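You operate a simulated robot arm through the tools that you are given. There is no shell and no other tool. Be economical: measure what you need, move in short steps, check, and stop when the job is done.

Carry out the task below with a simulated robot arm. There is one attempt and no reset: what you move stays moved.

Task
Slide the gold tin along the grey cover of the bed until it stands next to the grey hub.

Only the result counts: the job must be done as asked and must still hold three seconds after the hand-in. Knocking over, shifting, dropping, spilling or breaking anything else fails it. Lids that push on must go on centred and level and be pressed home; caps that screw on are set level and turned clockwise until they are tight.

Robot
A 7-joint arm with a two-finger parallel gripper, fixed in place. Base frame: the origin is at the foot of the arm, x ahead of it, y to its left, z up; the work surface is at about z = 0. Units: m, degrees, N and s.
With the tool pointing down near the work surface it reaches from about 0.22 to 0.58 m from the base axis. Its first joint turns from -66.0 to 66.0 degrees. Payload 2.5 kg.
Tool frame: the origin (TCP) lies between the finger pads and is the grasp point; the fingertips stand 0.023 m ahead of it; z points along the fingers, y is the line along which they close. Largest opening 0.094 m; finger width 0.038, thickness 0.01; the body of the gripper, 0.054 by 0.096 m, starts 0.039 m behind the TCP.
Orientation is that of the tool frame in the base frame, as [roll, pitch, yaw] about the fixed x, y, z axes, in that order (R = Rz(yaw) Ry(pitch) Rx(roll)). With the fingers straight down and closing along the base's y, the tool's x points along the base's -x, its y along +y and its z along -z.

Tools
- The arm moves only by the tool play_rows. Its argument "moves" is a list of rows, each an object of numbers (a shift or turn left out is 0, a gripper value left out holds the last): "fingers": the closure, from 0 (fully open) to 1 (shut); "x", "y", "z": the shift along the base's x, y, z in m; "rx", "ry", "rz": the turn, a rotation vector about the base's x, y, z in degrees. In form: [{"fingers": .., "x": .., "y": .., "z": .., "rx": .., "ry": .., "rz": ..}, ...]. A call has 1 to 12 rows; each row shifts and turns the commanded pose from where the row before left it. A row lasts 0.2 s, in which the tool goes at most 0.05 m and 8.6 degrees; a call with a longer step from one row to the next is refused whole, and so is a gripper value outside its range. Where a pose cannot be reached the arm comes as near as it can. A force on the tool above 40 N (or 10 N above the force at the start of the call, whichever is more), or a blocked arm, ends the call early, and 0.2 s more pass. The fingers move at their own pace (about 0.108 m/s each) and stop on an object; they squeeze with about 41 N. The grip force told is the motor's: it shows also when the fingers shut on nothing. Time passes only in rows, and 0.2 s behind the last, so rows that do not move let the fingers close. The reply holds the time, the measured pose of the TCP, the force on the tool along the base axes, the opening and the grip force, in the units named above and with some noise, and new pictures: "pictures" is both (left out), scene, wrist or none.
- Cameras (640 x 400 px; columns grow to the right, rows downward): "scene" is fixed at [0.1107, -0.4151, 0.5248]; the picture's right is [0.85, -0.53, 0.00], its down [-0.40, -0.64, -0.66] and it looks along [0.35, 0.56, -0.76] (base axes); focal length 326 px, centre (320, 200). "wrist" rides on the gripper at [0.086, 0.016, -0.075] in the tool frame; the picture's right is [-0.18, 0.98, 0.00], its down [-0.58, -0.11, -0.81] and it looks along [-0.79, -0.15, 0.59] (tool axes); focal length 243 px, centre (320, 200). There is no depth. A picture from a camera that has moved, and an enlarged one, comes with that camera's place and axes in the base frame and with its lens.
- zoom(camera, box): a new picture of the part [left, top, right, bottom] of that camera's present view, enlarged. It takes no simulated time.
- sign_off(): hands the job in; it is judged then, once.

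Go step by step. Nothing tells you positions but the pictures and the camera data: compare them with the known pose of the tool, close in by small moves and look again before you grip or let go. The budget is 90 turns and 170 pictures, counting those below and the enlarged ones. Unless the task says otherwise, let go and move clear before handing in, and close with one line.

The tools are called after "Call:" as a command line: name --argument value ..., lists and objects as JSON in quotes. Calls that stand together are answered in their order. play_rows: Moves the arm, as the interface text tells. Its arguments: {"type":"object","properties":{"moves":{"type":"array"},"pictures":{"type":"string","enum":["both","scene","wrist","none"]}},"required":["moves"]} The other tools are called the same way: zoom (camera, box) takes an enlarged picture of a part of a camera's view; sign_off () hands the job in.

At the start:

```text
time: 0.0
tcp_pos: [0.2502, -0.3146, 0.2773]
tcp_rot: [-180.0, 0.0, -180.0]
contact_force: [0.6, -0.5, 1.1]
finger_gap: 0.0939
grip_force: 0.1
```

scene: 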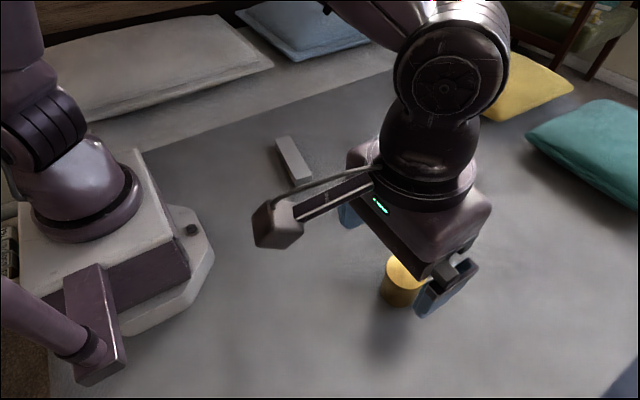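
wrist: 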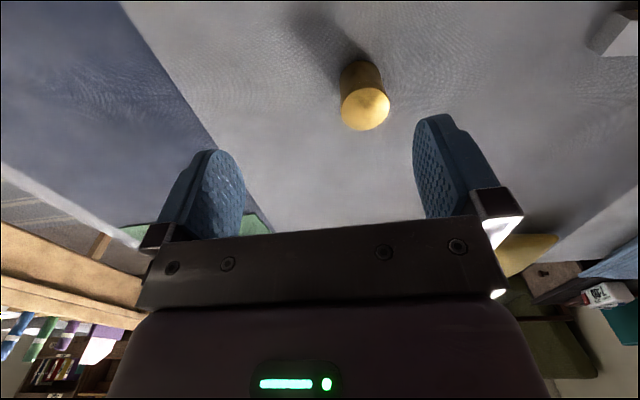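

The gold tin appears to be near (0.35, -0.29) and a light grey block, probably the hub, near (0.36, 0.10). I'll look closer at both before moving.

Call:
zoom --camera "scene" --box '[230, 110, 390, 210]'

Call:
zoom --camera "scene" --box '[340, 230, 500, 330]'

Call:
zoom --camera "wrist" --box '[280, 0, 640, 225]'

```text
4.00 times, centred on (310, 160) of scene
camera zoom: at [0.1107, -0.4151, 0.5248], right [0.85, -0.53, 0.0], down [-0.4, -0.64, -0.66], along [0.35, 0.56, -0.76], focal length 1302 px, centre (360, 360)
```

zoom: 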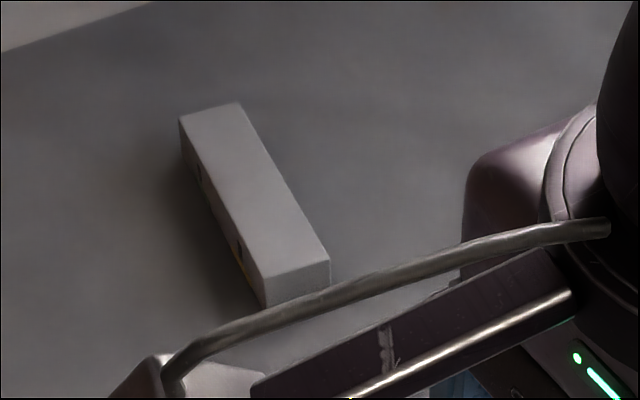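

```text
4.00 times, centred on (420, 280) of scene
camera zoom: at [0.1107, -0.4151, 0.5248], right [0.85, -0.53, 0.0], down [-0.4, -0.64, -0.66], along [0.35, 0.56, -0.76], focal length 1302 px, centre (-80, -120)
```

zoom: 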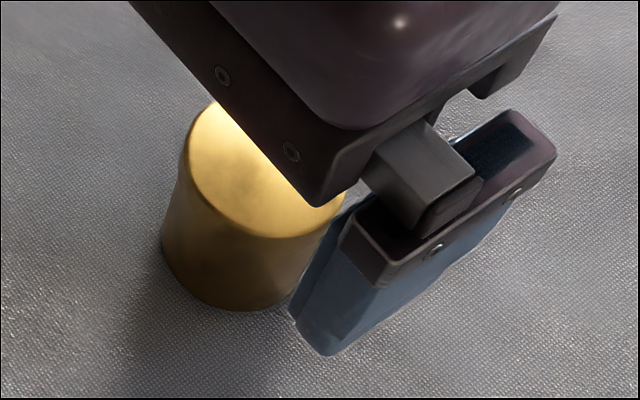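

```text
1.78 times, centred on (460, 112) of wrist
camera zoom: at [0.163, -0.2999, 0.3528], right [0.18, 0.98, 0.0], down [0.58, -0.11, 0.81], along [0.79, -0.15, -0.59], focal length 431 px, centre (71, 356)
```

zoom: 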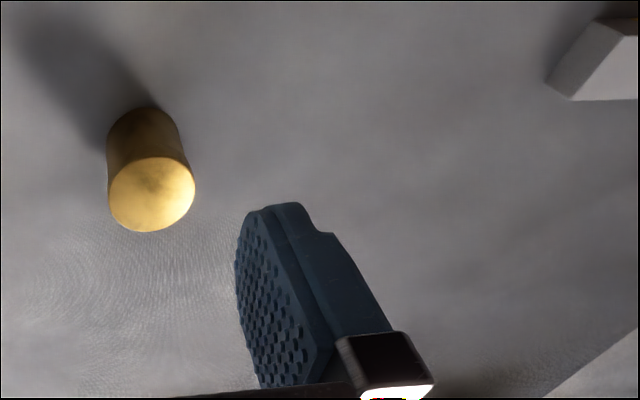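

The hub is the grey block with its near end around (0.346, 0.026), about 0.025 high. The tin is about 0.06 across and stands near (0.36, -0.275). I'll turn the hand so the fingers close along x and bring it above the tin.

Call:
play_rows --moves '[{"fingers": 0, "rz": 8.2, "x": 0.011, "y": 0.004, "z": -0.008}, {"rz": 8.2, "x": 0.011, "y": 0.004, "z": -0.008}, {"rz": 8.2, "x": 0.011, "y": 0.004, "z": -0.008}, {"rz": 8.2, "x": 0.011, "y": 0.004, "z": -0.008}, {"rz": 8.2, "x": 0.011, "y": 0.004, "z": -0.008}, {"rz": 8.2, "x": 0.011, "y": 0.004, "z": -0.008}, {"rz": 8.2, "x": 0.011, "y": 0.004, "z": -0.008}, {"rz": 8.2, "x": 0.011, "y": 0.004, "z": -0.008}, {"rz": 8.2, "x": 0.011, "y": 0.004, "z": -0.008}, {"rz": 8.2, "x": 0.011, "y": 0.004, "z": -0.008}, {}]'

```text
time: 2.4
tcp_pos: [0.3605, -0.2746, 0.1967]
tcp_rot: [-180.0, 0.0, -97.7]
contact_force: [-0.7, 0.6, 0.3]
finger_gap: 0.0941
grip_force: 0.1
camera wrist: at [0.3319, -0.3598, 0.2725], right [-0.95, 0.32, 0.0], down [0.19, 0.56, 0.81], along [0.26, 0.76, -0.59], focal length 243 px, centre (320, 200)
```

scene: 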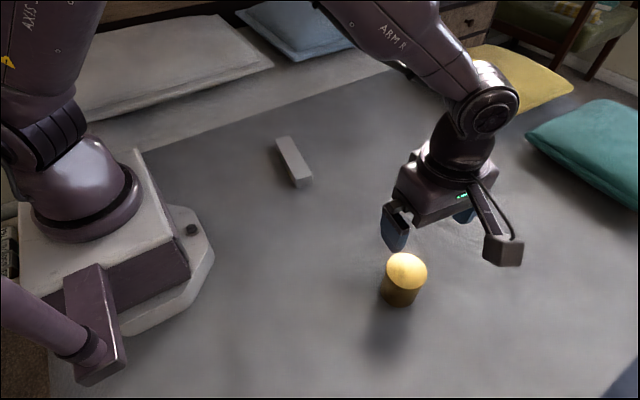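
wrist: 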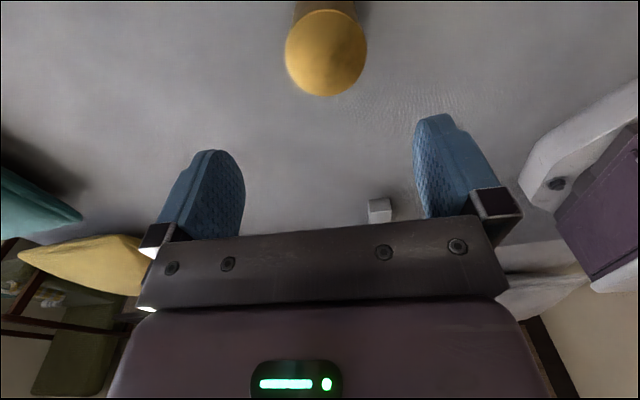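

The hand is centred over the tin to within a few millimetres. I'll lower it part way and check the straddle.

Call:
play_rows --moves '[{"x": -0.002, "y": 0.001, "z": -0.025}, {"z": -0.025}, {"z": -0.025}, {"z": -0.025}, {"z": -0.02}, {"z": -0.02}, {"z": -0.01}, {}]'

```text
time: 4.2
tcp_pos: [0.3576, -0.273, 0.0466]
tcp_rot: [180.0, 0.0, -97.9]
contact_force: [0.6, 0.3, -0.8]
finger_gap: 0.0938
grip_force: 0.1
camera wrist: at [0.3295, -0.3582, 0.1222], right [-0.95, 0.32, 0.0], down [0.19, 0.56, 0.81], along [0.26, 0.76, -0.59], focal length 243 px, centre (320, 200)
```

scene: 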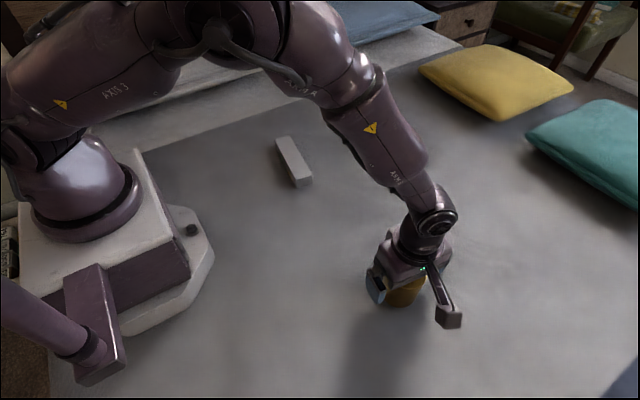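
wrist: 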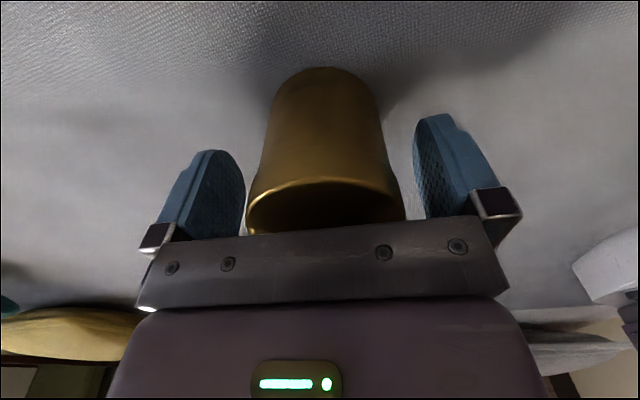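

The tin stands between the fingers and is about 0.07 high, so I'll drop only a little further and then close on it gently.

Call:
play_rows --moves '[{"z": -0.006}, {"fingers": 0.15}, {"fingers": 0.25}, {"fingers": 0.3}, {"fingers": 0.34}, {"fingers": 0.38}, {}]'

```text
time: 5.8
tcp_pos: [0.3582, -0.2733, 0.0402]
tcp_rot: [179.9, 0.0, -98.0]
contact_force: [-0.8, -0.6, 0.0]
finger_gap: 0.061
grip_force: 41.7
camera wrist: at [0.3294, -0.3584, 0.1166], right [-0.95, 0.32, 0.0], down [0.19, 0.56, 0.81], along [0.26, 0.76, -0.59], focal length 243 px, centre (320, 200)
```

scene: 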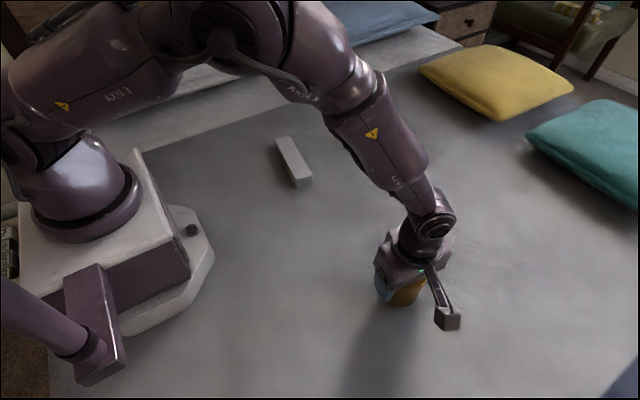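
wrist: 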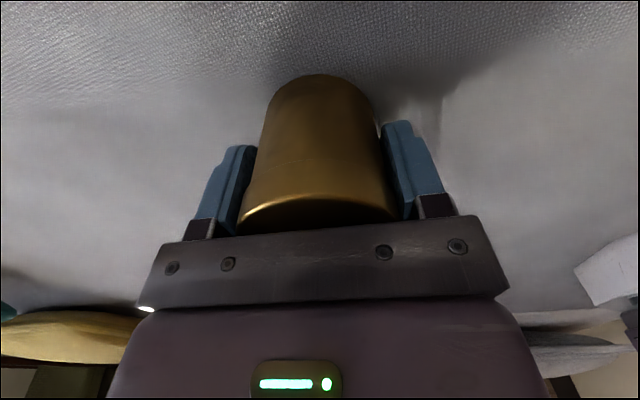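

The tin is held and still standing on the cover (61 mm across). I'll slide it level toward the near end of the hub, stopping short to look.

Call:
play_rows --moves '[{"y": 0.008}, {"x": -0.001, "y": 0.018}, {"x": -0.001, "y": 0.02}, {"x": -0.002, "y": 0.02}, {"x": -0.002, "y": 0.02}, {"x": -0.002, "y": 0.02}, {"x": -0.002, "y": 0.02}, {"x": -0.002, "y": 0.02}, {"x": -0.002, "y": 0.02}, {"y": 0.02}, {"y": 0.01}, {}]'

Call:
zoom --camera "scene" --box '[230, 110, 390, 210]'

```text
time: 8.4
tcp_pos: [0.3437, -0.0789, 0.0407]
tcp_rot: [-179.9, 0.0, -98.0]
contact_force: [0.8, -4.6, 8.1]
finger_gap: 0.0612
grip_force: 40.9
camera wrist: at [0.3155, -0.1632, 0.1166], right [-0.95, 0.32, 0.0], down [0.19, 0.56, 0.81], along [0.26, 0.76, -0.59], focal length 243 px, centre (320, 200)
```

scene: 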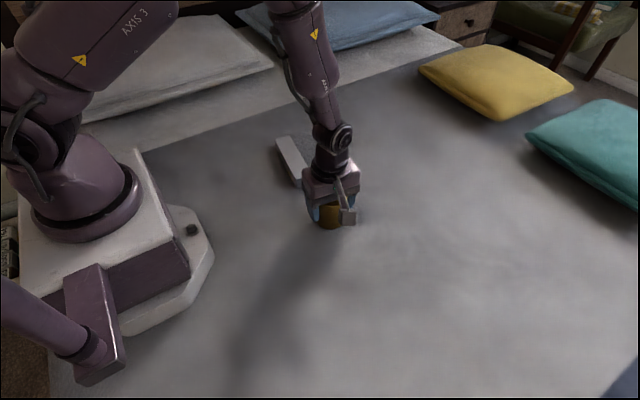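
wrist: 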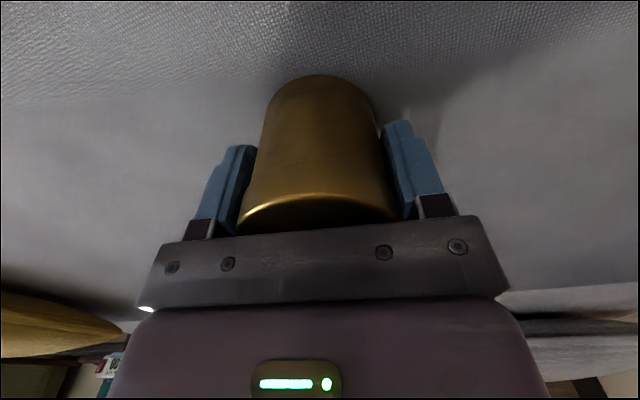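

```text
4.00 times, centred on (310, 160) of scene
camera zoom: at [0.1107, -0.4151, 0.5248], right [0.85, -0.53, 0.0], down [-0.4, -0.64, -0.66], along [0.35, 0.56, -0.76], focal length 1302 px, centre (360, 360)
```

zoom: 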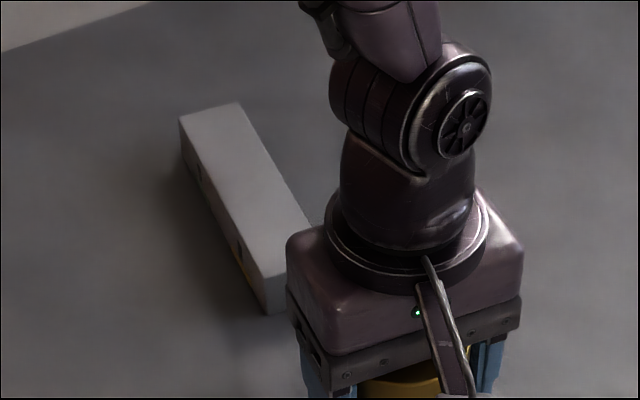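

The tin slid cleanly, and its edge is now about 7 cm from the hub's near end (y ≈ 0.025). I'll close in another 5 cm and look.

Call:
play_rows --moves '[{"y": 0.01}, {"y": 0.015}, {"y": 0.015}, {"y": 0.01}, {}]' --pictures "none"

Call:
zoom --camera "scene" --box '[250, 120, 390, 220]'

```text
time: 9.6
tcp_pos: [0.3433, -0.0264, 0.0406]
tcp_rot: [179.9, -0.1, -98.0]
contact_force: [0.1, -1.9, 5.3]
finger_gap: 0.0611
grip_force: 41.0
```

```text
4.00 times, centred on (320, 170) of scene
camera zoom: at [0.1107, -0.4151, 0.5248], right [0.85, -0.53, 0.0], down [-0.4, -0.64, -0.66], along [0.35, 0.56, -0.76], focal length 1302 px, centre (320, 320)
```

zoom: 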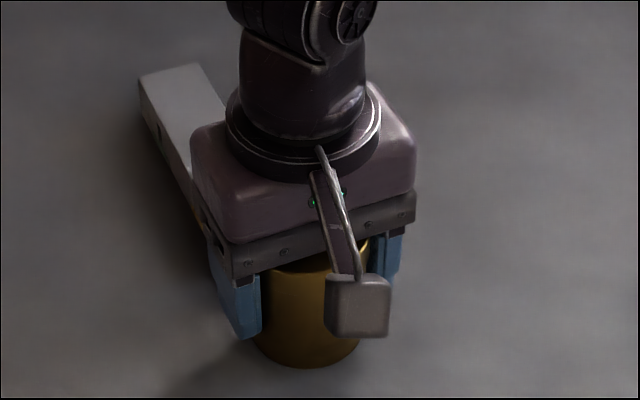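

Camera and pose agree that the tin's edge is about 2 cm from the hub. I'll slide it 11 mm more, then let go and rise straight up.

Call:
play_rows --moves '[{"y": 0.006}, {"y": 0.005}, {}, {"fingers": 0.25}, {"fingers": 0.05}, {}, {}]'

```text
time: 11.2
tcp_pos: [0.3436, -0.0157, 0.0414]
tcp_rot: [-180.0, 0.0, -98.0]
contact_force: [0.1, 0.0, 0.1]
finger_gap: 0.0893
grip_force: 0.0
camera wrist: at [0.3151, -0.1013, 0.1167], right [-0.95, 0.32, 0.0], down [0.19, 0.56, 0.81], along [0.26, 0.76, -0.59], focal length 243 px, centre (320, 200)
```

scene: 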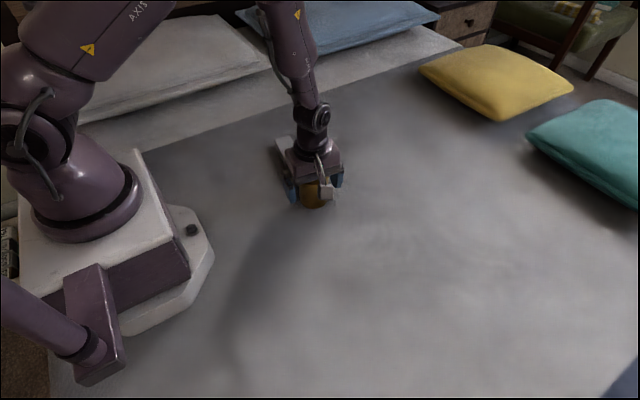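
wrist: 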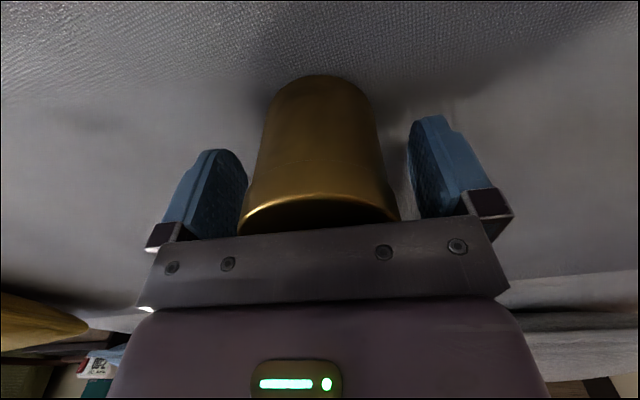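

The fingers are open and clear of the tin. I'll rise straight up and look at the result.

Call:
play_rows --moves '[{"fingers": 0, "z": 0.008}, {"z": 0.015}, {"z": 0.025}, {"z": 0.03}, {"z": 0.04}, {"z": 0.04}, {"y": -0.04, "z": 0.02}, {"y": -0.045}, {"y": -0.045}, {"y": -0.045}, {}]'

Call:
zoom --camera "scene" --box '[250, 120, 390, 220]'

```text
time: 13.6
tcp_pos: [0.3432, -0.1927, 0.2173]
tcp_rot: [180.0, 0.1, -97.9]
contact_force: [-0.5, 0.4, -0.1]
finger_gap: 0.0939
grip_force: 0.2
camera wrist: at [0.3151, -0.2774, 0.2942], right [-0.95, 0.32, 0.0], down [0.19, 0.56, 0.81], along [0.26, 0.76, -0.59], focal length 243 px, centre (320, 200)
```

scene: 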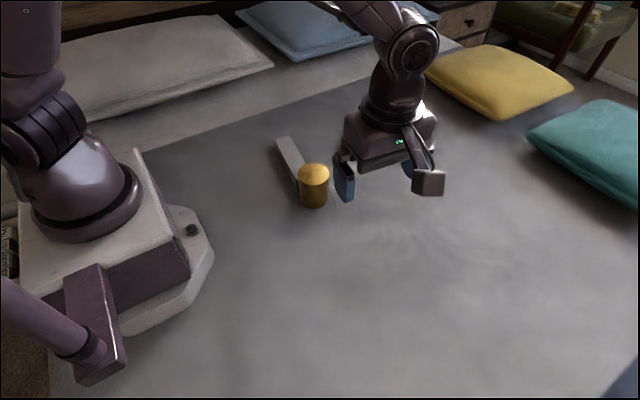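
wrist: 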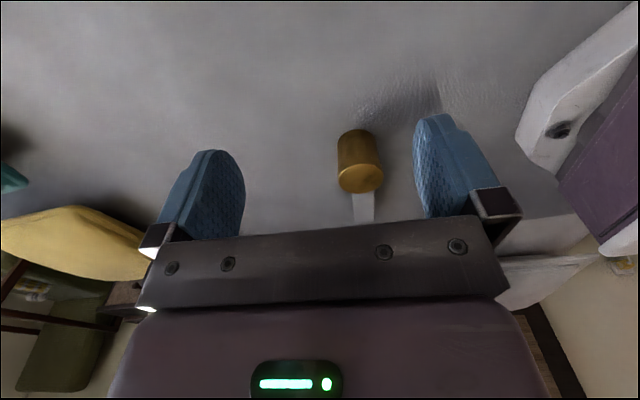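

```text
4.00 times, centred on (320, 170) of scene
camera zoom: at [0.1107, -0.4151, 0.5248], right [0.85, -0.53, 0.0], down [-0.4, -0.64, -0.66], along [0.35, 0.56, -0.76], focal length 1302 px, centre (320, 320)
```

zoom: 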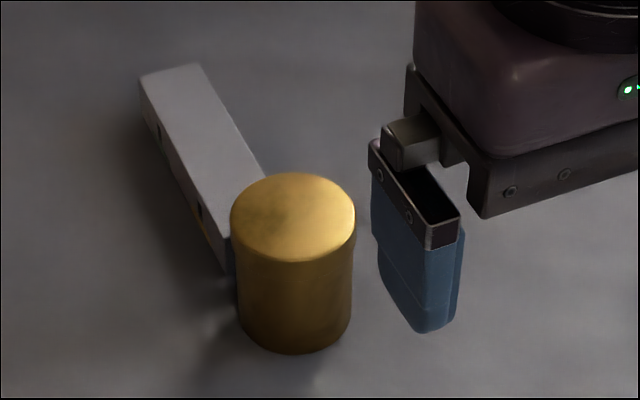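

The tin stands upright about 1 cm from the hub's near end. The hub hasn't moved and the hand is clear, so I'm handing in.

Call:
sign_off

```text
The job is handed in.
```

I slid the gold tin along the grey cover, and it now stands upright about 1 cm from the near end of the grey hub, which did not move.
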